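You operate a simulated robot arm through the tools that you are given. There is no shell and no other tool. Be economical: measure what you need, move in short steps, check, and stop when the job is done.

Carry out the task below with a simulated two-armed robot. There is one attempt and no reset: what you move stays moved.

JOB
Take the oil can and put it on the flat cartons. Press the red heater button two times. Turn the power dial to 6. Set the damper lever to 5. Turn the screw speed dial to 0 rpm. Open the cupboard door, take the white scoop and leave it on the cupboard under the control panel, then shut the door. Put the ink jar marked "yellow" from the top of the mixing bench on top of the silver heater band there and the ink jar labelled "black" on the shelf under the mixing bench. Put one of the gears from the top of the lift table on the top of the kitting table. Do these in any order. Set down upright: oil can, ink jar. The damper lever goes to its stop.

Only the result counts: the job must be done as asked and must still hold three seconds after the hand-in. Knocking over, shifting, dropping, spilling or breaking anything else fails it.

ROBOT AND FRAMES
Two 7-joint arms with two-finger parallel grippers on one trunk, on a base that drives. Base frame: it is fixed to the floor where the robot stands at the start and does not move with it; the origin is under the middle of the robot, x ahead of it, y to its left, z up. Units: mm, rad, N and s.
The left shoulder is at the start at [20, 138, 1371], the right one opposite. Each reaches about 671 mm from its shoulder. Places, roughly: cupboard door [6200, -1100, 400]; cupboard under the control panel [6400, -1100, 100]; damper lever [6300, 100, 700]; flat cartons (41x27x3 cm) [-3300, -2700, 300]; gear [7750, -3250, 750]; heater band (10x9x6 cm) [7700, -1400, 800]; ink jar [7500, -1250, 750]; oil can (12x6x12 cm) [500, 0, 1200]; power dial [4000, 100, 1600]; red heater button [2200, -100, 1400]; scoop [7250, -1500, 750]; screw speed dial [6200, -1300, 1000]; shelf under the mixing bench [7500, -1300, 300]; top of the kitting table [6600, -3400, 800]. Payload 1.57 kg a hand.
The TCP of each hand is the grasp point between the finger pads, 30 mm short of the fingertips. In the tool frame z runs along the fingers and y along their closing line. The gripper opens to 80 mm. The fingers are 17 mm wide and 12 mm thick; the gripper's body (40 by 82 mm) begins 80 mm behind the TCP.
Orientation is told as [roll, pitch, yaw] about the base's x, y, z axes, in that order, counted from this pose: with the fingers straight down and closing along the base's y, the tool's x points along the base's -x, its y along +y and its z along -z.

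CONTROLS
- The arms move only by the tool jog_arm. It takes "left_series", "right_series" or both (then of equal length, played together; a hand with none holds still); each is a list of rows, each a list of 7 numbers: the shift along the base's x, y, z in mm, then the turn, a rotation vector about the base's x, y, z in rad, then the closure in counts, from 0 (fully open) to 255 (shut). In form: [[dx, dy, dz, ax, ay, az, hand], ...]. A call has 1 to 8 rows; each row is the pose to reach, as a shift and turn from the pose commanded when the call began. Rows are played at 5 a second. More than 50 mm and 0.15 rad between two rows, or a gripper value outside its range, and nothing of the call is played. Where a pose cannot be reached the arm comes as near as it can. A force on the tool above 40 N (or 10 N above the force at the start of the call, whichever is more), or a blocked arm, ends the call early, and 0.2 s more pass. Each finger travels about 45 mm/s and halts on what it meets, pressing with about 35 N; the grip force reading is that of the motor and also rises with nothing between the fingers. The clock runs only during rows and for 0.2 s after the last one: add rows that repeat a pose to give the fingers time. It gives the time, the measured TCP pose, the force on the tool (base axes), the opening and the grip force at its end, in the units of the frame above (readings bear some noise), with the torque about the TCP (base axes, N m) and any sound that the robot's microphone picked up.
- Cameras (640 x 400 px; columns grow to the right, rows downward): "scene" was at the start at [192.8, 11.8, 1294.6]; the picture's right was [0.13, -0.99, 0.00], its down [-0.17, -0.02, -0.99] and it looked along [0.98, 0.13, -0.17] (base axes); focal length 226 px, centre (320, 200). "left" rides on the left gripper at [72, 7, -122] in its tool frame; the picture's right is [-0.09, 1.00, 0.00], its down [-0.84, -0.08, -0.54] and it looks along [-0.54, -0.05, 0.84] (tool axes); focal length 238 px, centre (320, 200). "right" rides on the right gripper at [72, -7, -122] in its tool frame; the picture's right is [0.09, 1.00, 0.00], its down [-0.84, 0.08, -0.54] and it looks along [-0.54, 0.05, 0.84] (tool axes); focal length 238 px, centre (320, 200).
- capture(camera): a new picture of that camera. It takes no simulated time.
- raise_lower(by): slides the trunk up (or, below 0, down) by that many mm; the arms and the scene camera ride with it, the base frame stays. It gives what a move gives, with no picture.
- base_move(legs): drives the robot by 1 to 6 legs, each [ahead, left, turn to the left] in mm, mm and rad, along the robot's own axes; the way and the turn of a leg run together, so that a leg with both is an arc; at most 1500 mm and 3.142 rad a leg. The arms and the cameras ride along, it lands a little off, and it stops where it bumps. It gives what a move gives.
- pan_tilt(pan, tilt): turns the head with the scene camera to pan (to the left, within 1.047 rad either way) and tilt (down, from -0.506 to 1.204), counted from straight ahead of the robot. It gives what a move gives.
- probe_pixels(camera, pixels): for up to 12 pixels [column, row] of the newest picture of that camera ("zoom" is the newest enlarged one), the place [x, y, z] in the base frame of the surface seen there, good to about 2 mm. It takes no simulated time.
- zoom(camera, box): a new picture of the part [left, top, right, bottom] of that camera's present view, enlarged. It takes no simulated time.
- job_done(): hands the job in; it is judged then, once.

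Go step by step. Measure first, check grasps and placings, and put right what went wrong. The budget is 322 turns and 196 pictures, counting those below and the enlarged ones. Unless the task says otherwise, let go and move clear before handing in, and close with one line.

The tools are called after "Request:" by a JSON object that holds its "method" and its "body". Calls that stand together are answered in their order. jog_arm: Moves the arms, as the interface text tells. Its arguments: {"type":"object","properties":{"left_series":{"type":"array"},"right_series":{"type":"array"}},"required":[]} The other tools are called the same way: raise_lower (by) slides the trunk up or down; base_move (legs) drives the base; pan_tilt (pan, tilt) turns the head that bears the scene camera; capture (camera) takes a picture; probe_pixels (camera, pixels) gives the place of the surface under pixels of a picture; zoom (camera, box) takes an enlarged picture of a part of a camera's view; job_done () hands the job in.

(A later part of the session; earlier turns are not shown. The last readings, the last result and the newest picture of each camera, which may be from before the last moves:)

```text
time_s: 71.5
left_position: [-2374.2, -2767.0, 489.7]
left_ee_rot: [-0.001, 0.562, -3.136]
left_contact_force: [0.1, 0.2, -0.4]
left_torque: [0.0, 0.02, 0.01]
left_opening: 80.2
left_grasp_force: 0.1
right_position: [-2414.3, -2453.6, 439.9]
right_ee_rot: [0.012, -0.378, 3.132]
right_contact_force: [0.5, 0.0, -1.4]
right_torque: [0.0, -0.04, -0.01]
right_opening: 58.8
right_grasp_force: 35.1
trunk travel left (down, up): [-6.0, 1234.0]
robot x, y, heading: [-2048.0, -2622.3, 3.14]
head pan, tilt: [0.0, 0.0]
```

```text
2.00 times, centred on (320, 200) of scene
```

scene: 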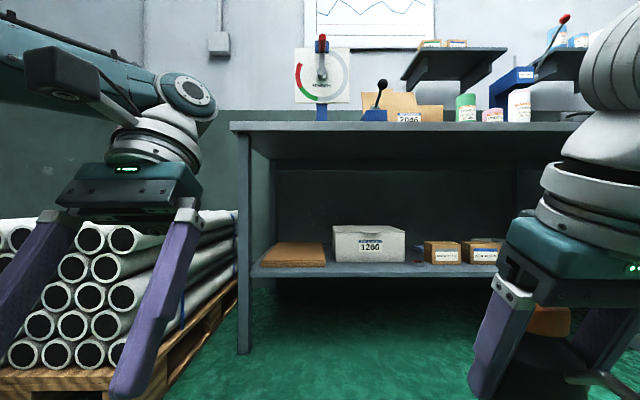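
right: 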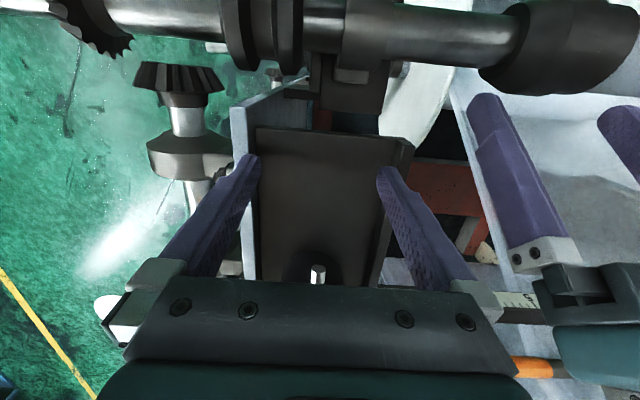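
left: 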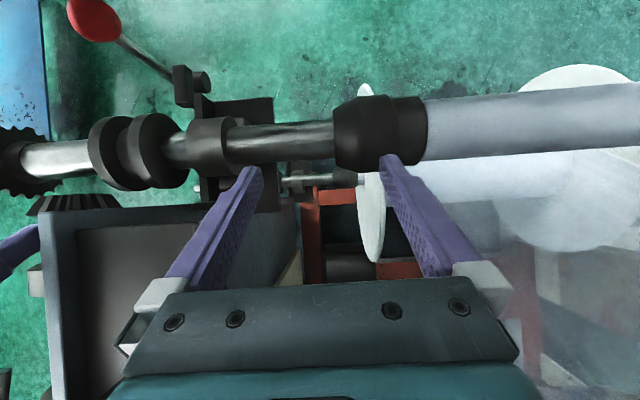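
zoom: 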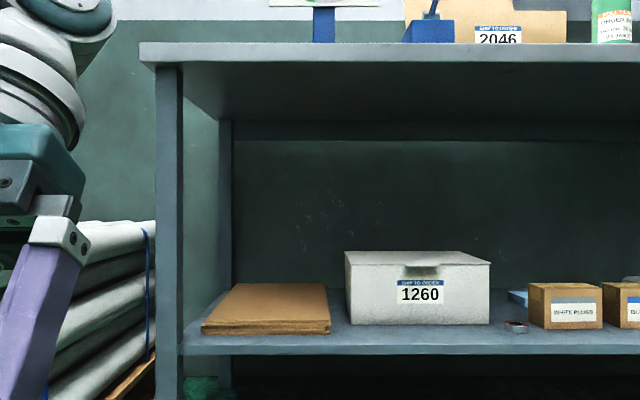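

There's ample room under the bench (underside 816), but my left arm would meet the left leg (y≈-2889). I'll swing the left arm out to my left side about its shoulder first.

Request:
{"method": "jog_arm", "body": {"left_series": [[5, -45, 0, 0, 0, 0.148, 0], [16.5, -89, 0, 0, 0, 0.296, 0], [34.6, -131, 0, 0, 0, 0.444, 0], [58.7, -170, 0, 0, 0, 0.592, 0], [88.4, -204.5, 0, 0, 0, 0.74, 0], [122.8, -234, 0, 0, 0, 0.888, 0], [161.4, -258.7, 0, 0, 0, 1.036, 0], [203, -277, 0, 0, 0, 1.184, 0]]}}

```text
time_s: 73.3
left_position: [-2183.8, -3047.3, 498.8]
left_ee_rot: [-0.117, 0.533, -2.011]
left_contact_force: [1.5, -0.9, 3.0]
left_torque: [-0.09, 0.16, 0.07]
left_opening: 80.3
left_grasp_force: 0.1
left hand out of reach, approached as far as the arm can: row 6, 7
right_position: [-2407.7, -2452.1, 439.6]
right_ee_rot: [0.012, -0.373, 3.133]
right_contact_force: [-0.1, 0.1, -2.7]
right_torque: [-0.01, 0.02, 0.03]
right_opening: 58.6
right_grasp_force: 35.7
trunk travel left (down, up): [-6.0, 1234.0]
robot x, y, heading: [-2051.7, -2620.0, 3.134]
head pan, tilt: [0.0, 0.0]
```

Request:
{"method": "pan_tilt", "body": {"pan": 0.9, "tilt": 0.1}}

Request:
{"method": "capture", "body": {"camera": "scene"}}

```text
time_s: 74.5
left_position: [-2187.9, -3046.6, 496.2]
left_ee_rot: [-0.118, 0.538, -2.012]
left_contact_force: [-0.4, -0.1, 0.6]
left_torque: [-0.02, 0.01, -0.05]
left_opening: 80.1
left_grasp_force: 0.0
right_position: [-2414.0, -2453.1, 439.4]
right_ee_rot: [0.012, -0.378, 3.132]
right_contact_force: [-0.6, 1.3, -1.8]
right_torque: [0.03, 0.02, -0.01]
right_opening: 58.8
right_grasp_force: 35.0
trunk travel left (down, up): [-6.0, 1234.0]
robot x, y, heading: [-2049.7, -2621.4, 3.133]
head pan, tilt: [0.901, 0.099]
```

```text
169 pictures are left
```

scene: 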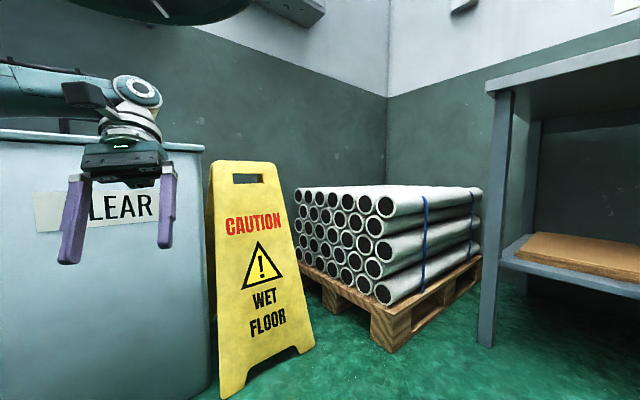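

Request:
{"method": "probe_pixels", "body": {"camera": "scene", "pixels": [[300, 350], [235, 390], [270, 185], [385, 210], [390, 340], [205, 300], [300, 200], [140, 85], [30, 90], [245, 175]]}}

```text
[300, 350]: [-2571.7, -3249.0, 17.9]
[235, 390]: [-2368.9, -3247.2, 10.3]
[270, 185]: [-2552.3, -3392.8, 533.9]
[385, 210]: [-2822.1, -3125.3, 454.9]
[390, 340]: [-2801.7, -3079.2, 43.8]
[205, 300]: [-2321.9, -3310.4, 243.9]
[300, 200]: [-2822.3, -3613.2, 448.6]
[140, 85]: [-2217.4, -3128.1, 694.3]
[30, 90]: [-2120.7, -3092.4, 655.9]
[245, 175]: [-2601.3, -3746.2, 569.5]
```

The tubes' ends are at x≈-2822, so I'll swing the left hand ~0.4 rad further back for clearance.

Request:
{"method": "jog_arm", "body": {"left_series": [[40, 2, 5, 0, 0, 0.13, 0], [80, 4, 10, 0, 0, 0.26, 0], [121, 6, 15, 0, 0, 0.4, 0], [121, 6, 15, 0, 0, 0.4, 0]]}}

Request:
{"method": "base_move", "body": {"legs": [[450, 0, 0.008]]}}

Request:
{"method": "pan_tilt", "body": {"pan": 0, "tilt": 0.2}}

Request:
{"method": "capture", "body": {"camera": "scene"}}

```text
time_s: 75.2
left_position: [-2127.5, -3019.7, 479.8]
left_ee_rot: [-0.054, 0.656, -1.884]
left_contact_force: [-0.2, 0.1, 0.1]
left_torque: [0.03, -0.05, -0.01]
left_opening: 80.1
left_grasp_force: 0.1
right_position: [-2415.5, -2453.9, 440.2]
right_ee_rot: [0.011, -0.377, 3.133]
right_contact_force: [-0.5, 0.5, -2.3]
right_torque: [-0.01, -0.02, 0.01]
right_opening: 58.5
right_grasp_force: 34.4
trunk travel left (down, up): [-6.0, 1234.0]
robot x, y, heading: [-2047.1, -2620.4, 3.14]
head pan, tilt: [0.901, 0.099]
stopped in row 3 (left hand): the arm was blocked; the commanded pose is now the measured one
```

```text
time_s: 78.0
left_position: [-2578.3, -3018.5, 480.3]
left_ee_rot: [-0.051, 0.657, -1.878]
left_contact_force: [1.4, -0.7, -0.2]
left_torque: [0.04, 0.02, 0.02]
left_opening: 80.0
left_grasp_force: 0.1
right_position: [-2865.9, -2452.7, 440.2]
right_ee_rot: [0.012, -0.376, 3.134]
right_contact_force: [-0.2, -0.3, -3.1]
right_torque: [0.01, 0.0, 0.01]
right_opening: 58.7
right_grasp_force: 35.1
trunk travel left (down, up): [-6.0, 1234.0]
robot x, y, heading: [-2504.4, -2620.1, 3.135]
head pan, tilt: [0.901, 0.099]
```

```text
time_s: 79.2
left_position: [-2579.8, -3018.4, 480.6]
left_ee_rot: [-0.052, 0.658, -1.88]
left_contact_force: [-0.3, -0.5, 0.8]
left_torque: [0.02, 0.01, -0.02]
left_opening: 79.8
left_grasp_force: 0.2
right_position: [-2867.3, -2453.1, 441.6]
right_ee_rot: [0.012, -0.375, 3.131]
right_contact_force: [0.1, 0.0, -2.0]
right_torque: [-0.04, 0.01, -0.02]
right_opening: 58.9
right_grasp_force: 35.1
trunk travel left (down, up): [-6.0, 1234.0]
robot x, y, heading: [-2508.4, -2619.5, 3.135]
head pan, tilt: [0.0, 0.201]
```

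```text
168 pictures are left
```

scene: 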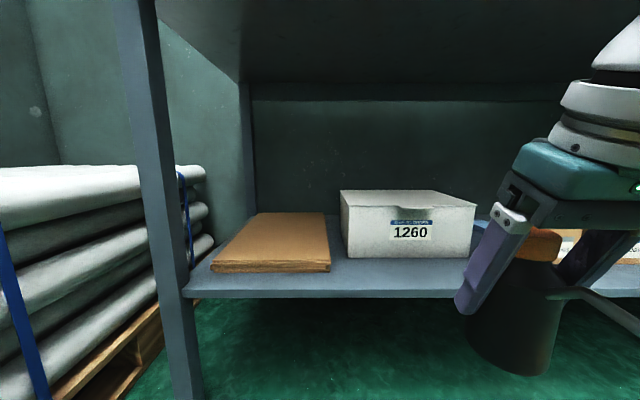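

Now I'll move the can leftward to y≈-2665 while still in front of the shelf.

Request:
{"method": "jog_arm", "body": {"right_series": [[0, -45, 5, 0, 0, 0, 255], [0, -90, 10, 0, 0, 0, 255], [0, -135, 10, 0, 0, 0, 255], [0, -175, 10, 0, 0, 0, 255], [0, -212, 10, 0, 0, 0, 255], [0, -212, 10, 0, 0, 0, 255]]}}

Request:
{"method": "base_move", "body": {"legs": [[180, 0, 0.0]]}}

Request:
{"method": "capture", "body": {"camera": "scene"}}

```text
time_s: 80.6
left_position: [-2580.3, -3016.6, 479.8]
left_ee_rot: [-0.052, 0.657, -1.881]
left_contact_force: [0.1, 0.5, -0.7]
left_torque: [-0.02, 0.0, -0.01]
left_opening: 80.0
left_grasp_force: 0.0
right_position: [-2870.1, -2660.9, 450.0]
right_ee_rot: [0.009, -0.375, 3.132]
right_contact_force: [0.4, -0.3, -2.7]
right_torque: [-0.03, -0.03, -0.01]
right_opening: 58.8
right_grasp_force: 35.1
trunk travel left (down, up): [-6.0, 1234.0]
robot x, y, heading: [-2503.0, -2613.2, 3.139]
head pan, tilt: [0.0, 0.201]
```

```text
time_s: 82.1
left_position: [-2763.5, -3016.3, 479.9]
left_ee_rot: [-0.051, 0.656, -1.881]
left_contact_force: [-0.3, -0.1, -0.4]
left_torque: [0.0, 0.01, 0.04]
left_opening: 80.2
left_grasp_force: 0.0
right_position: [-3052.5, -2659.3, 449.9]
right_ee_rot: [0.012, -0.372, 3.129]
right_contact_force: [0.5, 0.0, -3.0]
right_torque: [-0.01, 0.02, -0.01]
right_opening: 58.9
right_grasp_force: 35.3
trunk travel left (down, up): [-6.0, 1234.0]
robot x, y, heading: [-2682.5, -2613.5, 3.135]
head pan, tilt: [0.0, 0.201]
```

```text
167 pictures are left
```

scene: 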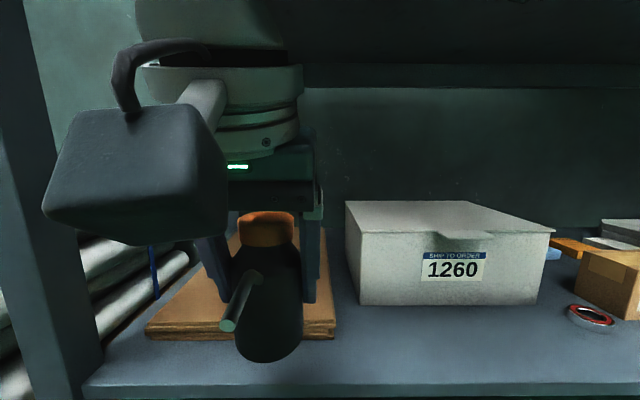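

The can is at z bottom≈389, above the cartons. I'll extend 150 mm over them, restoring the grasp tilt.

Request:
{"method": "jog_arm", "body": {"right_series": [[-40, -3, 0, 0, 0.01, 0, 255], [-80, -6, 0, 0, 0.02, 0, 255], [-120, -8, -5, 0, 0.03, 0, 255], [-150, -8, -10, 0, 0.03, 0, 255], [-150, -8, -10, 0, 0.03, 0, 255]]}}

Request:
{"method": "capture", "body": {"camera": "scene"}}

```text
time_s: 83.3
left_position: [-2765.4, -3016.1, 479.6]
left_ee_rot: [-0.052, 0.658, -1.884]
left_contact_force: [-0.3, -0.1, -0.6]
left_torque: [-0.02, -0.04, 0.01]
left_opening: 79.9
left_grasp_force: 0.1
right_position: [-3184.4, -2656.2, 439.7]
right_ee_rot: [0.011, -0.405, 3.131]
right_contact_force: [0.3, -0.4, -2.1]
right_torque: [0.03, 0.0, -0.01]
right_opening: 59.1
right_grasp_force: 35.2
right hand out of reach, approached as far as the arm can: row 4, 5
trunk travel left (down, up): [-6.0, 1234.0]
robot x, y, heading: [-2685.6, -2620.3, 3.136]
head pan, tilt: [0.0, 0.201]
```

```text
166 pictures are left
```

scene: 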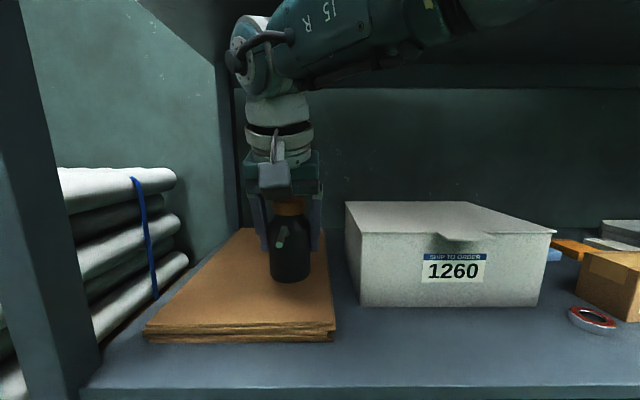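

The can stands 44 mm inside the front edge; I'll roll ahead 35 mm for margin, then lower.

Request:
{"method": "base_move", "body": {"legs": [[35, 8, 0]]}}

Request:
{"method": "jog_arm", "body": {"right_series": [[3, 0, -20, 0, 0, 0, 255], [5, 0, -38, 0, 0, 0, 255], [5, 0, -44, 0, 0, 0, 255], [5, 0, -44, 0, 0, 0, 255]]}}

Request:
{"method": "capture", "body": {"camera": "scene"}}

```text
time_s: 84.2
left_position: [-2792.8, -3023.0, 479.9]
left_ee_rot: [-0.045, 0.66, -1.88]
left_contact_force: [0.3, 0.2, 0.5]
left_torque: [-0.01, 0.07, 0.02]
left_opening: 80.2
left_grasp_force: 0.1
right_position: [-3212.1, -2664.0, 436.5]
right_ee_rot: [0.01, -0.402, 3.134]
right_contact_force: [0.5, -0.5, -2.2]
right_torque: [0.02, 0.04, 0.01]
right_opening: 59.0
right_grasp_force: 35.3
trunk travel left (down, up): [-6.0, 1234.0]
robot x, y, heading: [-2722.4, -2627.8, 3.143]
head pan, tilt: [0.0, 0.201]
```

```text
time_s: 85.2
left_position: [-2799.4, -3023.8, 480.1]
left_ee_rot: [-0.052, 0.658, -1.886]
left_contact_force: [0.3, -0.2, 0.0]
left_torque: [0.04, 0.01, 0.01]
left_opening: 79.9
left_grasp_force: 0.1
right_position: [-3213.2, -2666.3, 394.3]
right_ee_rot: [0.011, -0.406, 3.131]
right_contact_force: [0.2, -0.4, -3.5]
right_torque: [-0.02, 0.01, 0.01]
right_opening: 59.2
right_grasp_force: 35.0
trunk travel left (down, up): [-6.0, 1234.0]
robot x, y, heading: [-2718.9, -2625.6, 3.132]
head pan, tilt: [0.0, 0.201]
```

```text
165 pictures are left
```

scene: 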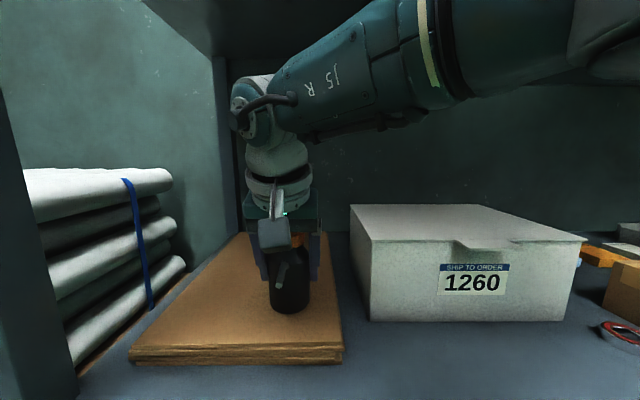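

Nearly touching. I'll lower gently until the force shows contact.

Request:
{"method": "jog_arm", "body": {"right_series": [[0, 0, -3, 0, 0, 0, 255], [0, 0, -6, 0, 0, 0, 255], [0, 0, -6, 0, 0, 0, 255]]}}

```text
time_s: 86.0
left_position: [-2798.1, -3025.1, 480.5]
left_ee_rot: [-0.05, 0.657, -1.885]
left_contact_force: [-0.4, -0.2, 1.7]
left_torque: [0.01, -0.03, -0.02]
left_opening: 79.9
left_grasp_force: 0.1
right_position: [-3214.2, -2665.1, 391.1]
right_ee_rot: [0.012, -0.406, 3.13]
right_contact_force: [5.7, -0.2, 19.5]
right_torque: [0.43, -0.62, -0.07]
right_opening: 58.9
right_grasp_force: 35.1
trunk travel left (down, up): [-6.0, 1234.0]
robot x, y, heading: [-2722.0, -2622.3, 3.136]
head pan, tilt: [0.0, 0.201]
```

Contact (19.5 N upward). I'll ease off, open, and withdraw straight back.

Request:
{"method": "jog_arm", "body": {"right_series": [[0, 0, 4, 0, 0, 0, 255], [0, 0, 4, 0, 0, 0, 100], [0, 0, 4, 0, 0, 0, 0], [0, 0, 4, 0, 0, 0, 0], [0, 0, 4, 0, 0, 0, 0], [30, 0, 8, 0, 0, 0, 0], [70, 0, 15, 0, 0, 0, 0], [110, 0, 25, 0, 0, 0, 0]]}}

Request:
{"method": "capture", "body": {"camera": "scene"}}

```text
time_s: 87.8
left_position: [-2798.1, -3026.0, 481.1]
left_ee_rot: [-0.051, 0.658, -1.882]
left_contact_force: [-0.9, 0.2, 0.0]
left_torque: [-0.01, 0.0, 0.02]
left_opening: 79.9
left_grasp_force: 0.0
right_position: [-3104.3, -2662.3, 414.5]
right_ee_rot: [0.009, -0.405, 3.131]
right_contact_force: [0.7, 0.4, -0.7]
right_torque: [-0.02, -0.03, -0.01]
right_opening: 79.8
right_grasp_force: 0.0
trunk travel left (down, up): [-6.0, 1234.0]
robot x, y, heading: [-2724.9, -2628.0, 3.133]
head pan, tilt: [0.0, 0.201]
```

```text
164 pictures are left
```

scene: 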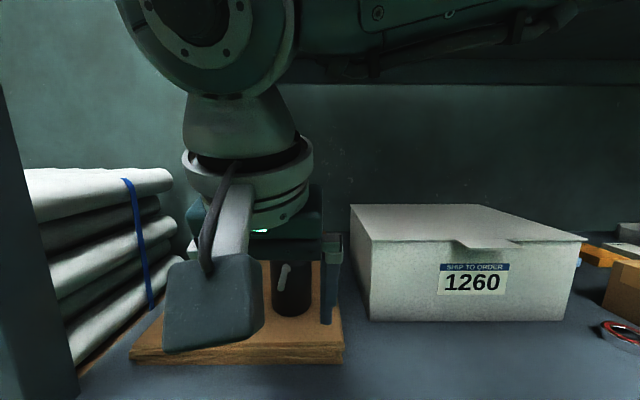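

The can stands on the cartons. Now back the base out and verify.

Request:
{"method": "base_move", "body": {"legs": [[-700, 0, 0]]}}

Request:
{"method": "zoom", "body": {"camera": "scene", "box": [220, 120, 420, 260]}}

```text
time_s: 91.7
left_position: [-2070.1, -3028.4, 480.5]
left_ee_rot: [-0.054, 0.657, -1.883]
left_contact_force: [-0.3, 0.4, -0.9]
left_torque: [-0.02, 0.0, -0.01]
left_opening: 80.2
left_grasp_force: 0.2
right_position: [-2376.0, -2668.5, 414.8]
right_ee_rot: [0.012, -0.405, 3.134]
right_contact_force: [-0.2, -0.2, 0.1]
right_torque: [-0.04, -0.04, -0.01]
right_opening: 80.1
right_grasp_force: 0.1
trunk travel left (down, up): [-6.0, 1234.0]
robot x, y, heading: [-1993.3, -2630.1, 3.137]
head pan, tilt: [0.0, 0.201]
```

```text
2.86 times, centred on (320, 190) of scene
```

zoom: 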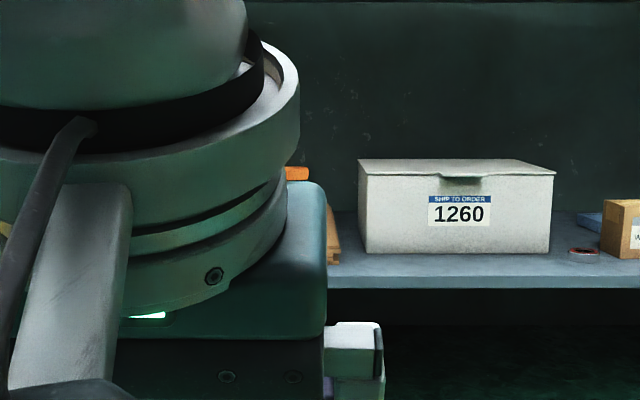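

The arm hides the can; I'll raise the trunk and look down.

Request:
{"method": "raise_lower", "body": {"by": 400}}

Request:
{"method": "jog_arm", "body": {"right_series": [[0, 45, 0, 0, 0, 0, 0], [0, 90, 0, 0, 0, 0, 0], [0, 135, 0, 0, 0, 0, 0], [0, 180, 0, 0, 0, 0, 0], [0, 220, 0, 0, 0, 0, 0]]}}

Request:
{"method": "zoom", "body": {"camera": "scene", "box": [220, 130, 420, 330]}}

```text
time_s: 95.6
left_position: [-2069.6, -3027.9, 879.3]
left_ee_rot: [-0.053, 0.658, -1.882]
left_contact_force: [-0.2, 0.0, 0.2]
left_torque: [-0.04, 0.01, -0.04]
left_opening: 79.8
left_grasp_force: 0.0
right_position: [-2376.2, -2668.6, 813.2]
right_ee_rot: [0.015, -0.406, 3.131]
right_contact_force: [-0.2, 0.7, 0.0]
right_torque: [-0.02, 0.02, -0.01]
right_opening: 80.0
right_grasp_force: 0.0
trunk travel left (down, up): [-406.0, 834.0]
robot x, y, heading: [-1989.0, -2627.5, 3.137]
head pan, tilt: [0.0, 0.201]
```

```text
time_s: 96.8
left_position: [-2069.0, -3028.4, 879.7]
left_ee_rot: [-0.052, 0.658, -1.881]
left_contact_force: [0.4, -0.3, 0.2]
left_torque: [0.01, -0.01, 0.02]
left_opening: 80.1
left_grasp_force: 0.1
right_position: [-2376.4, -2451.1, 814.2]
right_ee_rot: [0.01, -0.405, 3.134]
right_contact_force: [0.2, -0.1, 0.0]
right_torque: [0.01, -0.02, -0.01]
right_opening: 79.7
right_grasp_force: 0.0
trunk travel left (down, up): [-406.0, 834.0]
robot x, y, heading: [-1993.5, -2624.0, 3.134]
head pan, tilt: [0.0, 0.201]
```

```text
2.00 times, centred on (320, 230) of scene
```

zoom: 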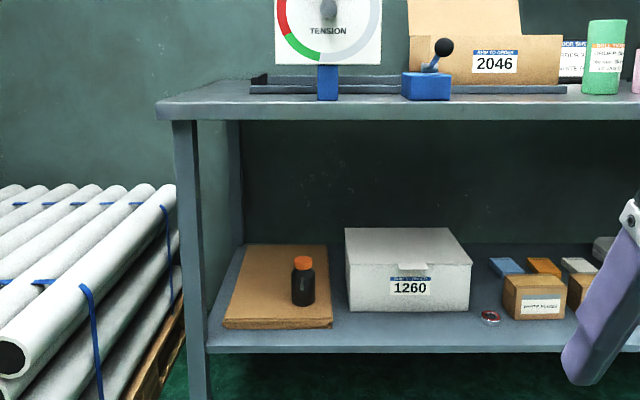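

The can is upright on the cartons (zoom (303,283)). Next I'll bring the left arm back forward and raise the trunk for driving to the heater button.

Request:
{"method": "jog_arm", "body": {"left_series": [[-40, 7, 0, 0, 0, -0.139, 0], [-79, 21, 0, 0, 0, -0.278, 0], [-115, 41, 0, 0, 0, -0.417, 0], [-149, 66, 0, 0, 0, -0.556, 0], [-180, 96, 0, 0, 0, -0.695, 0], [-205, 131, 0, 0, 0, -0.834, 0], [-225, 170, 0, 0, 0, -0.973, 0], [-240, 211, 0, 0, 0, -1.112, 0]]}}

Request:
{"method": "raise_lower", "body": {"by": 340}}

Request:
{"method": "base_move", "body": {"legs": [[-300, 0, 0], [0, 0, -1.5]]}}

Request:
{"method": "capture", "body": {"camera": "scene"}}

```text
time_s: 98.6
left_position: [-2309.4, -2818.5, 881.2]
left_ee_rot: [-0.053, 0.66, -2.996]
left_contact_force: [0.4, 0.0, -0.9]
left_torque: [-0.01, -0.04, 0.02]
left_opening: 80.1
left_grasp_force: 0.0
right_position: [-2377.1, -2450.1, 815.2]
right_ee_rot: [0.011, -0.405, 3.133]
right_contact_force: [-0.1, -0.1, 0.5]
right_torque: [0.0, 0.04, 0.02]
right_opening: 80.2
right_grasp_force: 0.1
trunk travel left (down, up): [-406.0, 834.0]
robot x, y, heading: [-1990.4, -2629.4, 3.14]
head pan, tilt: [0.0, 0.201]
```

```text
time_s: 101.9
left_position: [-2308.9, -2818.3, 1220.0]
left_ee_rot: [-0.052, 0.658, -2.994]
left_contact_force: [-0.1, -0.2, -0.3]
left_torque: [-0.03, 0.02, 0.01]
left_opening: 80.1
left_grasp_force: 0.0
right_position: [-2376.9, -2449.8, 1154.5]
right_ee_rot: [0.012, -0.406, 3.132]
right_contact_force: [-0.3, 1.5, 0.8]
right_torque: [0.0, -0.01, 0.01]
right_opening: 80.0
right_grasp_force: 0.0
trunk travel left (down, up): [-746.0, 494.0]
robot x, y, heading: [-1992.8, -2632.5, 3.135]
head pan, tilt: [0.0, 0.201]
```

```text
time_s: 107.5
left_position: [-1916.0, -2328.7, 1219.9]
left_ee_rot: [-0.052, 0.659, 1.795]
left_contact_force: [-0.2, -0.4, 0.1]
left_torque: [-0.01, 0.02, 0.01]
left_opening: 80.1
left_grasp_force: 0.0
right_position: [-1553.1, -2233.6, 1153.6]
right_ee_rot: [0.013, -0.405, 1.639]
right_contact_force: [0.4, 0.2, 0.3]
right_torque: [0.03, 0.0, -0.02]
right_opening: 79.9
right_grasp_force: 0.1
trunk travel left (down, up): [-746.0, 494.0]
robot x, y, heading: [-1701.4, -2632.2, 1.644]
head pan, tilt: [0.0, 0.201]
```

```text
161 pictures are left
```

scene: 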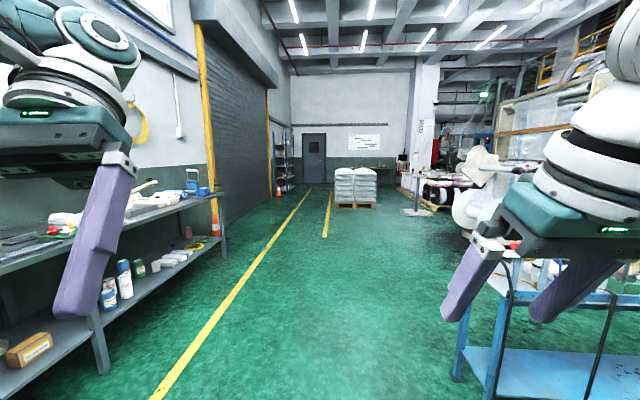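

Request:
{"method": "probe_pixels", "body": {"camera": "scene", "pixels": [[456, 370], [490, 390], [500, 255], [460, 210], [410, 210], [225, 250]]}}

```text
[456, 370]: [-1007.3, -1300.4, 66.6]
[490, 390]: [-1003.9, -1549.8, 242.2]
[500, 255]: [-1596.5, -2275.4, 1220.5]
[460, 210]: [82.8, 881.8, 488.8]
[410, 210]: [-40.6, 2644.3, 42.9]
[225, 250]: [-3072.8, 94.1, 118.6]
```

Request:
{"method": "base_move", "body": {"legs": [[0, 0, -0.073], [1450, 0, 0], [390, 0, 0], [0, 0, -1.571], [1400, 0, 0]]}}

Request:
{"method": "capture", "body": {"camera": "scene"}}

```text
time_s: 127.4
left_position: [-18.2, -615.6, 1221.3]
left_ee_rot: [-0.054, 0.658, 0.127]
left_contact_force: [1.0, 0.9, 0.0]
left_torque: [-0.03, -0.01, -0.02]
left_opening: 80.0
left_grasp_force: 0.1
right_position: [41.7, -986.8, 1154.3]
right_ee_rot: [0.012, -0.404, -0.029]
right_contact_force: [0.7, 0.9, -1.0]
right_torque: [0.01, 0.02, 0.02]
right_opening: 79.9
right_grasp_force: 0.0
trunk travel left (down, up): [-746.0, 494.0]
robot x, y, heading: [-339.2, -801.8, -0.024]
head pan, tilt: [0.0, 0.201]
```

```text
160 pictures are left
```

scene: 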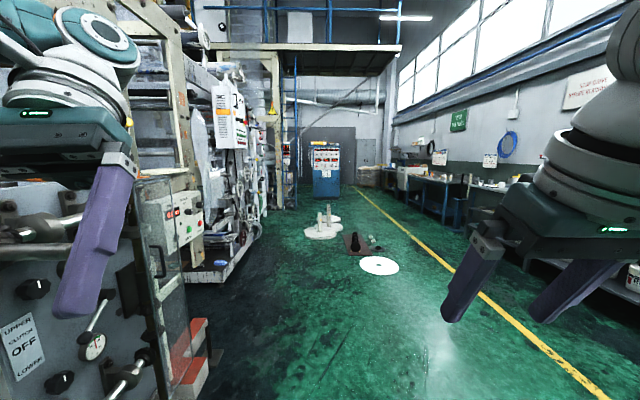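

Request:
{"method": "zoom", "body": {"camera": "scene", "box": [140, 140, 300, 280]}}

Request:
{"method": "probe_pixels", "body": {"camera": "scene", "pixels": [[380, 265], [355, 243], [320, 235], [325, 150], [215, 275], [190, 370], [185, 215], [240, 120], [30, 290], [250, 240], [330, 215], [345, 260]]}}

```text
2.86 times, centred on (220, 210) of scene
```

zoom: 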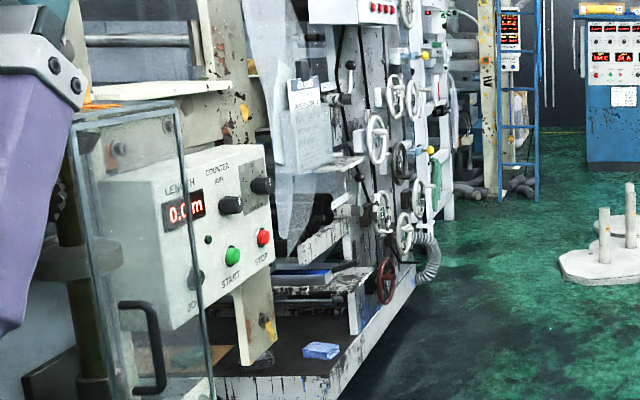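

```text
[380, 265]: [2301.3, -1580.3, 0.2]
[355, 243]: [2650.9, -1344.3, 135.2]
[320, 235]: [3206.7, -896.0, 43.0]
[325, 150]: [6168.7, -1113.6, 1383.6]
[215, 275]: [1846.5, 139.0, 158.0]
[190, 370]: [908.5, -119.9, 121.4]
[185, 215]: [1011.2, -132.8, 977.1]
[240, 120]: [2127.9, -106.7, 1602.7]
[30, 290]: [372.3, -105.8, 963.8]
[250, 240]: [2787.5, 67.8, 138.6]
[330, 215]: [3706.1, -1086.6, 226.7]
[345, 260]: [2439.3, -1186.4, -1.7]
```

The panel of red lamps around scene pixel (241,143) is the likely heater panel near (2130,-107,1450). I'll drive up nearer and turn toward it.

Request:
{"method": "base_move", "body": {"legs": [[0, 0, 0.024], [1450, 0, 0], [350, 0, 0]]}}

Request:
{"method": "pan_tilt", "body": {"pan": 0.7, "tilt": -0.05}}

Request:
{"method": "capture", "body": {"camera": "scene"}}

```text
time_s: 136.9
left_position: [1786.6, -630.4, 1219.4]
left_ee_rot: [-0.052, 0.657, 0.134]
left_contact_force: [-0.2, -0.3, -0.3]
left_torque: [-0.03, 0.0, 0.0]
left_opening: 80.2
left_grasp_force: 0.0
right_position: [1850.2, -999.5, 1154.0]
right_ee_rot: [0.012, -0.405, -0.022]
right_contact_force: [-0.3, 0.2, 0.3]
right_torque: [0.02, -0.02, -0.02]
right_opening: 80.2
right_grasp_force: 0.1
trunk travel left (down, up): [-746.0, 494.0]
robot x, y, heading: [1467.9, -817.9, -0.016]
head pan, tilt: [0.0, 0.201]
```

```text
time_s: 138.0
left_position: [1786.7, -629.3, 1220.9]
left_ee_rot: [-0.053, 0.659, 0.134]
left_contact_force: [0.0, 0.0, -0.1]
left_torque: [0.01, 0.0, -0.05]
left_opening: 80.0
left_grasp_force: 0.0
right_position: [1850.1, -999.7, 1154.3]
right_ee_rot: [0.012, -0.406, -0.022]
right_contact_force: [-0.5, 0.2, 0.6]
right_torque: [-0.02, -0.02, 0.02]
right_opening: 80.0
right_grasp_force: 0.1
trunk travel left (down, up): [-746.0, 494.0]
robot x, y, heading: [1468.7, -814.6, -0.019]
head pan, tilt: [0.7, -0.051]
```

```text
158 pictures are left
```

scene: 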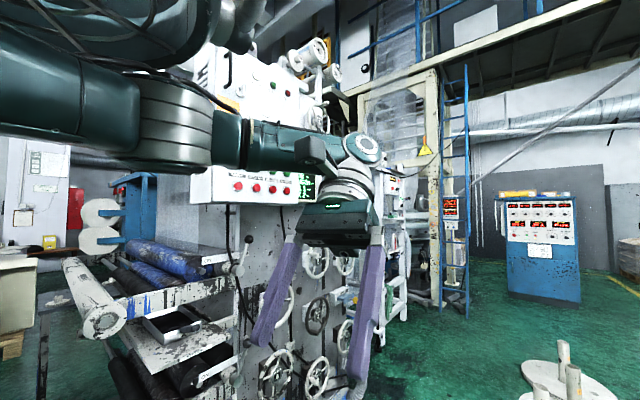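

Request:
{"method": "zoom", "body": {"camera": "scene", "box": [180, 130, 340, 230]}}

Request:
{"method": "zoom", "body": {"camera": "scene", "box": [360, 140, 480, 240]}}

```text
4.00 times, centred on (260, 180) of scene
```

zoom: 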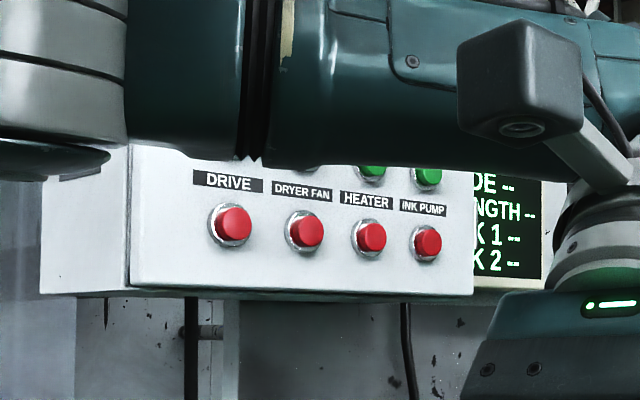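

```text
4.00 times, centred on (420, 190) of scene
```

zoom: 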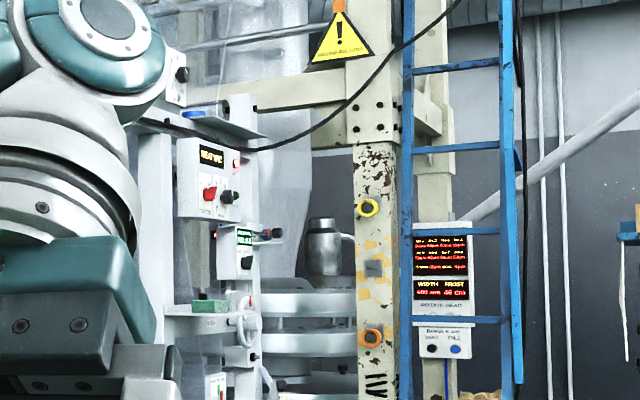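

The red button under "HEATER" is at scene (272,189). I'll measure it and the panel plane.

Request:
{"method": "probe_pixels", "body": {"camera": "scene", "pixels": [[272, 189], [271, 192], [275, 189], [255, 188], [286, 190], [236, 187], [218, 197], [293, 197], [275, 199], [262, 198], [265, 180], [250, 320]]}}

```text
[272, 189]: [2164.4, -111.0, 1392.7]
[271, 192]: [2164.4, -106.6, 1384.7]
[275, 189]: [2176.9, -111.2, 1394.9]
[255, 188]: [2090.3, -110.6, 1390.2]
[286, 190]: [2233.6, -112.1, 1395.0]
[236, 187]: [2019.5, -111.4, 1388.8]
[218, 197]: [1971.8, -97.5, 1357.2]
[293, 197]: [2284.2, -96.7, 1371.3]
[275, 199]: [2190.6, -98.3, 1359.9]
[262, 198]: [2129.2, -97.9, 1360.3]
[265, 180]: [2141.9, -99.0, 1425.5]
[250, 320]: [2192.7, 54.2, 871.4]
```

The heater button is at ≈(2166,-111,1392) on a panel facing -y. I'll drive alongside, turn to face it, and check.

Request:
{"method": "base_move", "body": {"legs": [[560, 0, 0], [0, 0, 1.589]]}}

Request:
{"method": "pan_tilt", "body": {"pan": 0, "tilt": 0.0}}

Request:
{"method": "capture", "body": {"camera": "scene"}}

```text
time_s: 145.0
left_position: [1827.1, -509.2, 1221.8]
left_ee_rot: [-0.054, 0.658, 1.721]
left_contact_force: [0.0, 0.0, 0.3]
left_torque: [0.0, -0.01, -0.01]
left_opening: 80.0
left_grasp_force: 0.1
right_position: [2195.8, -440.3, 1154.5]
right_ee_rot: [0.012, -0.406, 1.564]
right_contact_force: [0.4, -0.2, -0.4]
right_torque: [0.01, -0.03, -0.03]
right_opening: 79.9
right_grasp_force: 0.0
trunk travel left (down, up): [-746.0, 494.0]
robot x, y, heading: [2019.6, -823.4, 1.566]
head pan, tilt: [0.7, -0.051]
```

```text
time_s: 146.1
left_position: [1828.2, -508.6, 1221.7]
left_ee_rot: [-0.053, 0.658, 1.721]
left_contact_force: [0.2, 1.0, -0.1]
left_torque: [-0.02, 0.0, 0.01]
left_opening: 80.1
left_grasp_force: 0.0
right_position: [2195.9, -441.2, 1154.5]
right_ee_rot: [0.011, -0.405, 1.564]
right_contact_force: [0.0, 0.0, -0.2]
right_torque: [-0.01, 0.02, 0.02]
right_opening: 80.0
right_grasp_force: 0.1
trunk travel left (down, up): [-746.0, 494.0]
robot x, y, heading: [2015.3, -822.2, 1.57]
head pan, tilt: [0.0, 0.0]
```

```text
155 pictures are left
```

scene: 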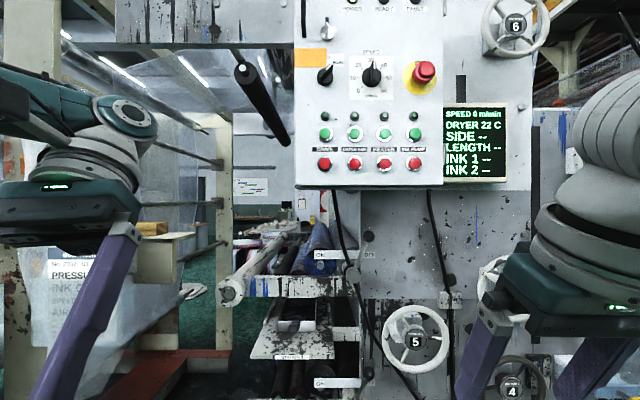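

Good view: HEATER red button at (384,164). I'll bring the right hand up, closed, with fingers pointing forward (+y), stopping short of the panel.

Request:
{"method": "jog_arm", "body": {"right_series": [[-4, 25, 30, 0.145, 0, 0, 255], [-8, 50, 60, 0.29, 0, 0, 255], [-12, 80, 90, 0.435, 0, 0, 255], [-16, 110, 120, 0.58, 0, 0, 255], [-20, 140, 150, 0.725, 0, 0, 255], [-24, 165, 180, 0.87, 0, 0, 255], [-28, 190, 210, 1.015, 0, 0, 255], [-30, 210, 239, 1.16, 0, 0, 255]]}}

Request:
{"method": "capture", "body": {"camera": "scene"}}

```text
time_s: 148.0
left_position: [1827.4, -510.5, 1221.0]
left_ee_rot: [-0.052, 0.658, 1.722]
left_contact_force: [-0.3, -0.3, 0.0]
left_torque: [0.02, 0.0, 0.03]
left_opening: 79.7
left_grasp_force: 0.0
right_position: [2147.8, -263.9, 1291.6]
right_ee_rot: [0.079, -1.305, 1.488]
right_contact_force: [-0.2, -0.3, 0.1]
right_torque: [0.01, 0.0, -0.01]
right_opening: 0.1
right_grasp_force: 21.7
right hand out of reach, approached as far as the arm can: row 8
trunk travel left (down, up): [-746.0, 494.0]
robot x, y, heading: [2021.1, -827.8, 1.572]
head pan, tilt: [0.0, 0.0]
stopped in row 8 (right hand): the arm was blocked; the commanded pose is now the measured one
```

```text
154 pictures are left
```

scene: 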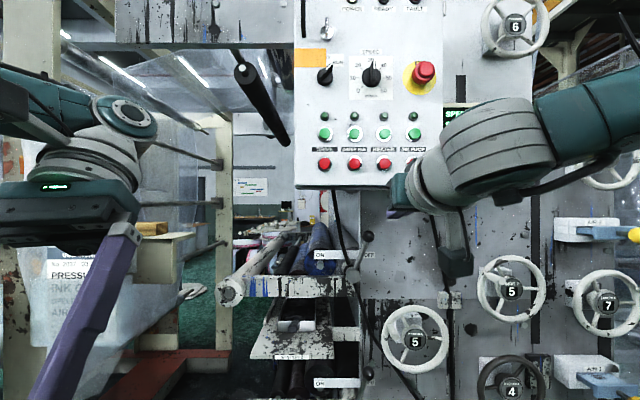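

It's blocked at pitch −1.3 (15° below horizontal), which is good enough for pressing. I'll raise the trunk 108 mm and line up on x.

Request:
{"method": "raise_lower", "body": {"by": 108}}

Request:
{"method": "jog_arm", "body": {"right_series": [[15, 0, 0, 0, 0, 0, 255], [15, 30, 0, 0, 0, 0, 255], [15, 60, 0, 0, 0, 0, 255], [15, 60, 0, 0, 0, 0, 255]]}}

Request:
{"method": "capture", "body": {"camera": "scene"}}

Request:
{"method": "capture", "body": {"camera": "right"}}

```text
time_s: 149.4
left_position: [1827.7, -508.7, 1328.4]
left_ee_rot: [-0.053, 0.658, 1.724]
left_contact_force: [0.2, 0.2, 0.7]
left_torque: [0.0, 0.02, -0.01]
left_opening: 79.9
left_grasp_force: 0.0
right_position: [2146.9, -264.7, 1400.5]
right_ee_rot: [0.079, -1.304, 1.486]
right_contact_force: [0.5, -0.1, -0.2]
right_torque: [0.02, 0.01, -0.03]
right_opening: 0.2
right_grasp_force: 20.7
trunk travel left (down, up): [-854.0, 386.0]
robot x, y, heading: [2023.9, -825.0, 1.566]
head pan, tilt: [0.0, 0.0]
```

```text
time_s: 150.4
left_position: [1827.2, -510.2, 1328.8]
left_ee_rot: [-0.051, 0.658, 1.723]
left_contact_force: [-0.1, 0.1, 0.2]
left_torque: [0.01, -0.01, -0.03]
left_opening: 79.8
left_grasp_force: 0.0
right_position: [2159.9, -203.3, 1403.9]
right_ee_rot: [0.08, -1.31, 1.484]
right_contact_force: [0.3, 0.5, -0.3]
right_torque: [-0.01, -0.01, -0.01]
right_opening: 0.0
right_grasp_force: 20.9
trunk travel left (down, up): [-854.0, 386.0]
robot x, y, heading: [2019.4, -827.9, 1.575]
head pan, tilt: [0.0, 0.0]
```

```text
153 pictures are left
```

scene: 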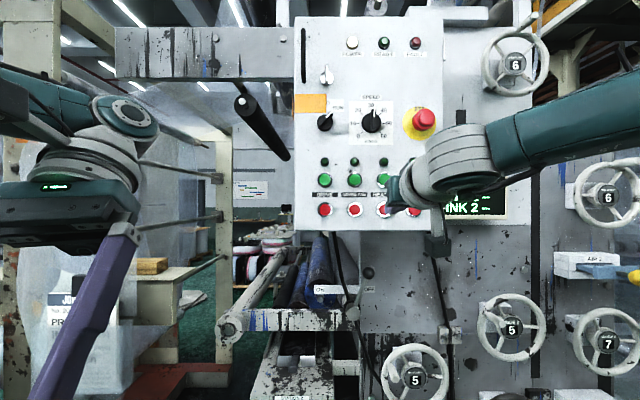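

```text
152 pictures are left
```

right: 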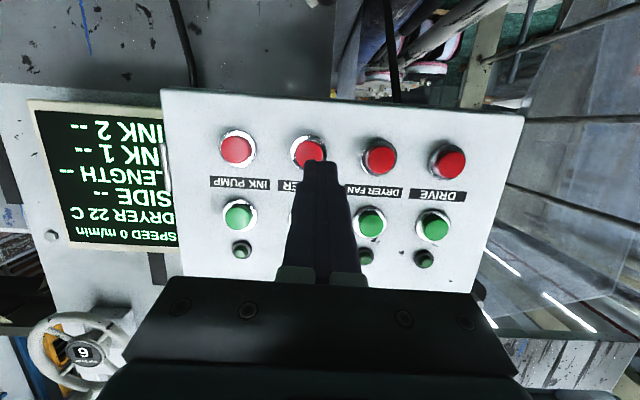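

The hand camera (upside down) shows the fingertips heading for the HEATER button at (309,152). I'll measure its centre precisely.

Request:
{"method": "probe_pixels", "body": {"camera": "right", "pixels": [[306, 150], [309, 143], [298, 152], [237, 150], [380, 158], [322, 168], [318, 150]]}}

```text
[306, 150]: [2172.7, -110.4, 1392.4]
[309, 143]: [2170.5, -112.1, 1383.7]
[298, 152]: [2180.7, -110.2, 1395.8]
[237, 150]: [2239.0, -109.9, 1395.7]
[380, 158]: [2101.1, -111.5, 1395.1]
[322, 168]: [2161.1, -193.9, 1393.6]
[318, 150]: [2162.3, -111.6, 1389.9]
```

Button centre (2170,-111,1393); tips need +8 in x. I'll approach to just before contact, press a few mm, and read force and sound.

Request:
{"method": "jog_arm", "body": {"right_series": [[8, 0, -3, 0, 0, 0, 255], [8, 40, -3, 0, 0, 0, 255], [8, 58, -3, 0, 0, 0, 255], [8, 64, -3, 0, 0, 0, 255], [8, 67, -3, 0, 0, 0, 255], [8, 70, -3, 0, 0, 0, 255]]}}

```text
time_s: 151.8
left_position: [1828.8, -509.8, 1328.5]
left_ee_rot: [-0.052, 0.658, 1.721]
left_contact_force: [0.6, 0.8, -0.4]
left_torque: [0.01, 0.01, -0.01]
left_opening: 80.2
left_grasp_force: 0.1
right_position: [2171.8, -146.1, 1398.1]
right_ee_rot: [0.08, -1.309, 1.487]
right_contact_force: [0.4, -1.0, 0.3]
right_torque: [-0.01, 0.04, -0.02]
right_opening: 0.0
right_grasp_force: 21.0
right hand out of reach, approached as far as the arm can: row 4, 5, 6
trunk travel left (down, up): [-854.0, 386.0]
robot x, y, heading: [2020.7, -826.5, 1.574]
head pan, tilt: [0.0, 0.0]
```

Arm at its limit just short of contact. I'll retract the arm, roll ahead 90 mm, and press from there.

Request:
{"method": "jog_arm", "body": {"right_series": [[0, -45, 0, 0, 0, 0, 255], [0, -90, 0, 0, 0, 0, 255], [0, -110, 0, 0, 0, 0, 255]]}}

Request:
{"method": "base_move", "body": {"legs": [[90, 0, 0]]}}

Request:
{"method": "capture", "body": {"camera": "right"}}

```text
time_s: 152.8
left_position: [1826.7, -510.0, 1327.8]
left_ee_rot: [-0.049, 0.658, 1.721]
left_contact_force: [-0.3, 0.1, 0.2]
left_torque: [0.01, -0.01, -0.03]
left_opening: 80.1
left_grasp_force: 0.2
right_position: [2176.1, -256.8, 1364.9]
right_ee_rot: [0.073, -1.247, 1.476]
right_contact_force: [0.4, 0.3, -0.6]
right_torque: [0.02, 0.0, 0.0]
right_opening: 0.0
right_grasp_force: 21.4
trunk travel left (down, up): [-854.0, 386.0]
robot x, y, heading: [2016.9, -825.0, 1.571]
head pan, tilt: [0.0, 0.0]
stopped in row 3 (right hand): the arm was blocked; the commanded pose is now the measured one
```

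```text
time_s: 153.9
left_position: [1828.3, -417.9, 1328.0]
left_ee_rot: [-0.052, 0.659, 1.721]
left_contact_force: [0.1, -0.2, 0.8]
left_torque: [0.0, -0.02, 0.02]
left_opening: 80.2
left_grasp_force: 0.0
right_position: [2177.6, -165.5, 1364.8]
right_ee_rot: [0.073, -1.248, 1.473]
right_contact_force: [1.2, -0.3, 0.0]
right_torque: [-0.01, 0.02, 0.02]
right_opening: 0.2
right_grasp_force: 21.3
trunk travel left (down, up): [-854.0, 386.0]
robot x, y, heading: [2015.7, -734.2, 1.565]
head pan, tilt: [0.0, 0.0]
```

```text
151 pictures are left
```

right: 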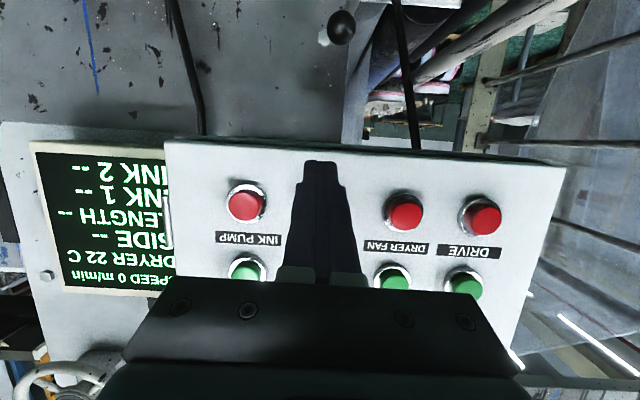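

Request:
{"method": "jog_arm", "body": {"right_series": [[-10, 0, 20, 0.03, 0, 0, 255], [-10, 0, 37, 0.05, 0, 0, 255], [-10, 15, 38, 0.05, 0, 0, 255], [-10, 22, 38, 0.05, 0, 0, 255], [-10, 27, 38, 0.05, 0, 0, 255], [-10, 31, 38, 0.05, 0, 0, 255]]}}

Request:
{"method": "capture", "body": {"camera": "right"}}

```text
time_s: 155.3
left_position: [1827.3, -419.1, 1327.3]
left_ee_rot: [-0.051, 0.66, 1.719]
left_contact_force: [-0.2, -0.7, 0.0]
left_torque: [0.03, -0.05, -0.02]
left_opening: 80.1
left_grasp_force: 0.1
right_position: [2166.9, -137.1, 1403.8]
right_ee_rot: [0.095, -1.299, 1.456]
right_contact_force: [-1.1, -8.6, 2.7]
right_torque: [0.07, 0.03, 0.01]
right_opening: 0.0
right_grasp_force: 21.7
trunk travel left (down, up): [-854.0, 386.0]
robot x, y, heading: [2019.0, -734.2, 1.57]
head pan, tilt: [0.0, 0.0]
heard: click
```

```text
150 pictures are left
```

right: 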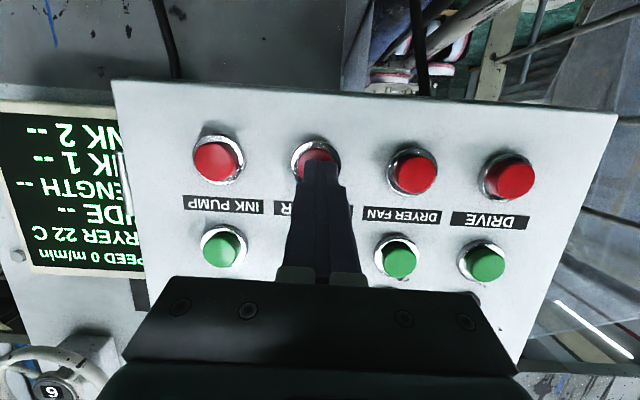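

One click heard with 8.6 N on the button: first press. I'll withdraw fully.

Request:
{"method": "jog_arm", "body": {"right_series": [[0, -10, 0, 0, 0, 0, 255], [0, -22, 0, 0, 0, 0, 255], [0, -22, 0, 0, 0, 0, 255], [0, -22, 0, 0, 0, 0, 255]]}}

Request:
{"method": "zoom", "body": {"camera": "right", "box": [240, 100, 400, 220]}}

```text
time_s: 156.3
left_position: [1827.2, -418.9, 1328.4]
left_ee_rot: [-0.052, 0.658, 1.722]
left_contact_force: [-0.1, -0.3, 0.1]
left_torque: [0.0, 0.0, -0.01]
left_opening: 79.9
left_grasp_force: 0.0
right_position: [2168.9, -156.9, 1403.4]
right_ee_rot: [0.093, -1.297, 1.454]
right_contact_force: [0.2, 0.2, 0.0]
right_torque: [-0.04, -0.01, -0.03]
right_opening: 0.0
right_grasp_force: 21.7
trunk travel left (down, up): [-854.0, 386.0]
robot x, y, heading: [2020.2, -732.1, 1.568]
head pan, tilt: [0.0, 0.0]
```

```text
3.33 times, centred on (320, 160) of right
```

zoom: 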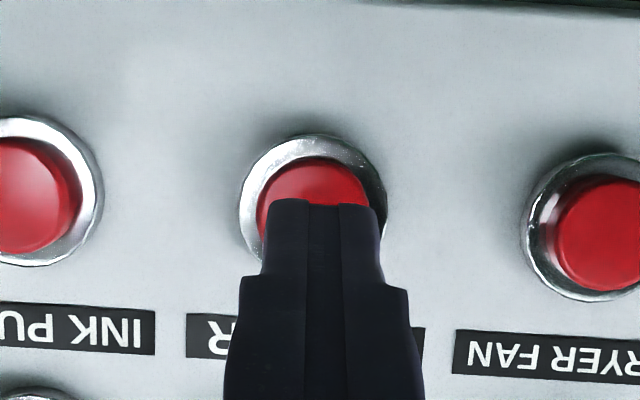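

Released cleanly with no extra sound. Second press, then withdraw.

Request:
{"method": "jog_arm", "body": {"right_series": [[-1, 12, -1, 0, 0, 0, 255], [-1, 18, -1, 0, 0, 0, 255], [-1, 22, -1, 0, 0, 0, 255]]}}

```text
time_s: 157.1
left_position: [1828.7, -419.3, 1328.3]
left_ee_rot: [-0.051, 0.66, 1.719]
left_contact_force: [0.0, -0.1, -0.8]
left_torque: [-0.02, 0.03, 0.01]
left_opening: 80.0
left_grasp_force: 0.1
right_position: [2166.5, -136.4, 1401.5]
right_ee_rot: [0.094, -1.297, 1.456]
right_contact_force: [0.5, -11.6, 1.8]
right_torque: [0.06, -0.02, -0.03]
right_opening: 0.0
right_grasp_force: 20.9
trunk travel left (down, up): [-854.0, 386.0]
robot x, y, heading: [2018.6, -735.6, 1.564]
head pan, tilt: [0.0, 0.0]
heard: click
```

Second click heard. I'll withdraw, back off, face +x, and look at the route to the power dial.

Request:
{"method": "jog_arm", "body": {"right_series": [[0, -20, 0, 0, 0, 0, 255], [0, -40, 0, 0, 0, 0, 255], [0, -60, -10, 0, 0, 0, 255]]}}

Request:
{"method": "base_move", "body": {"legs": [[-150, 0, 0], [0, 0, -1.566]]}}

Request:
{"method": "pan_tilt", "body": {"pan": 0.25, "tilt": 0.25}}

Request:
{"method": "capture", "body": {"camera": "scene"}}

```text
time_s: 158.1
left_position: [1827.5, -418.9, 1329.0]
left_ee_rot: [-0.05, 0.656, 1.72]
left_contact_force: [0.2, -0.4, -0.5]
left_torque: [0.03, 0.0, 0.0]
left_opening: 79.9
left_grasp_force: 0.1
right_position: [2176.7, -219.6, 1289.0]
right_ee_rot: [0.06, -1.097, 1.465]
right_contact_force: [-0.7, -0.4, 0.2]
right_torque: [-0.02, 0.01, -0.03]
right_opening: 0.0
right_grasp_force: 21.1
trunk travel left (down, up): [-854.0, 386.0]
robot x, y, heading: [2019.3, -734.3, 1.567]
head pan, tilt: [0.0, 0.0]
stopped in row 3 (right hand): the arm was blocked; the commanded pose is now the measured one
```

```text
time_s: 163.2
left_position: [2325.7, -678.2, 1328.1]
left_ee_rot: [-0.052, 0.658, 0.202]
left_contact_force: [0.4, -0.2, -0.2]
left_torque: [-0.02, 0.01, 0.0]
left_opening: 79.8
left_grasp_force: 0.0
right_position: [2539.7, -1015.4, 1288.9]
right_ee_rot: [0.058, -1.099, -0.05]
right_contact_force: [-0.5, 0.0, 0.2]
right_torque: [-0.02, 0.0, 0.02]
right_opening: 0.1
right_grasp_force: 20.7
trunk travel left (down, up): [-854.0, 386.0]
robot x, y, heading: [2022.3, -883.2, 0.049]
head pan, tilt: [0.0, 0.0]
```

```text
time_s: 163.9
left_position: [2324.5, -677.5, 1329.0]
left_ee_rot: [-0.053, 0.658, 0.203]
left_contact_force: [-0.5, 0.5, -0.5]
left_torque: [0.02, 0.0, -0.01]
left_opening: 79.9
left_grasp_force: 0.0
right_position: [2540.0, -1015.2, 1288.2]
right_ee_rot: [0.059, -1.095, -0.048]
right_contact_force: [-0.6, -0.3, 0.3]
right_torque: [0.01, 0.01, 0.0]
right_opening: 0.1
right_grasp_force: 21.4
trunk travel left (down, up): [-854.0, 386.0]
robot x, y, heading: [2016.6, -884.0, 0.055]
head pan, tilt: [0.25, 0.25]
```

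```text
148 pictures are left
```

scene: 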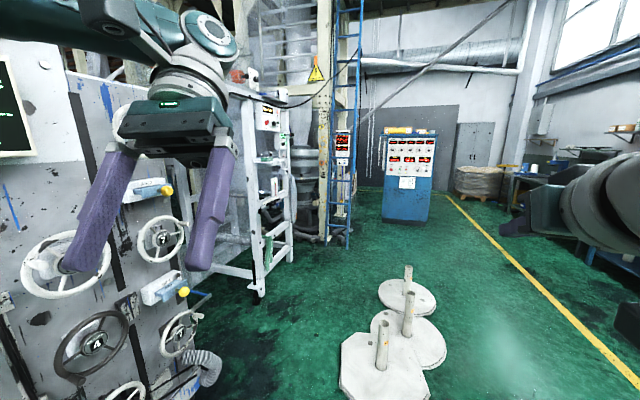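

Request:
{"method": "probe_pixels", "body": {"camera": "scene", "pixels": [[343, 380], [378, 295], [405, 290], [385, 340], [260, 290], [205, 370], [268, 115], [345, 140], [347, 245], [400, 180], [165, 190], [430, 390]]}}

Request:
{"method": "zoom", "body": {"camera": "scene", "box": [220, 60, 380, 170]}}

```text
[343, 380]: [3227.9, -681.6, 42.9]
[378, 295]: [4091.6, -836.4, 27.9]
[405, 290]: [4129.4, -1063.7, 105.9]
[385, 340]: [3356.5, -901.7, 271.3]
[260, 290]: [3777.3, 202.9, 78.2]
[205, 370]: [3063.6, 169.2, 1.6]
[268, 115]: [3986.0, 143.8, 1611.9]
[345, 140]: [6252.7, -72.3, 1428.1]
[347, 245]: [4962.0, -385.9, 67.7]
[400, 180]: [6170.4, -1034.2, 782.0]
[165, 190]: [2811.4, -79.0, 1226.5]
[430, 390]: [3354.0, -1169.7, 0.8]
```

```text
3.64 times, centred on (300, 115) of scene
```

zoom: 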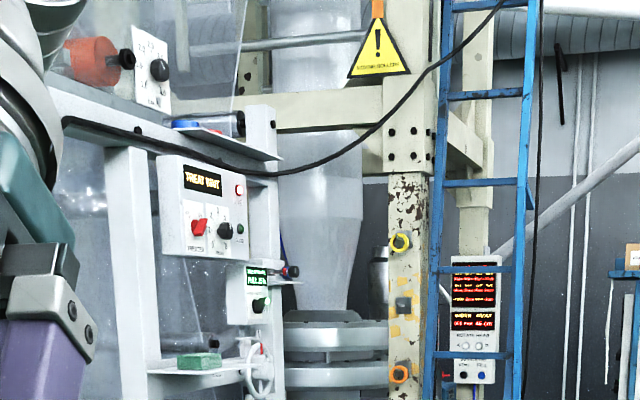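

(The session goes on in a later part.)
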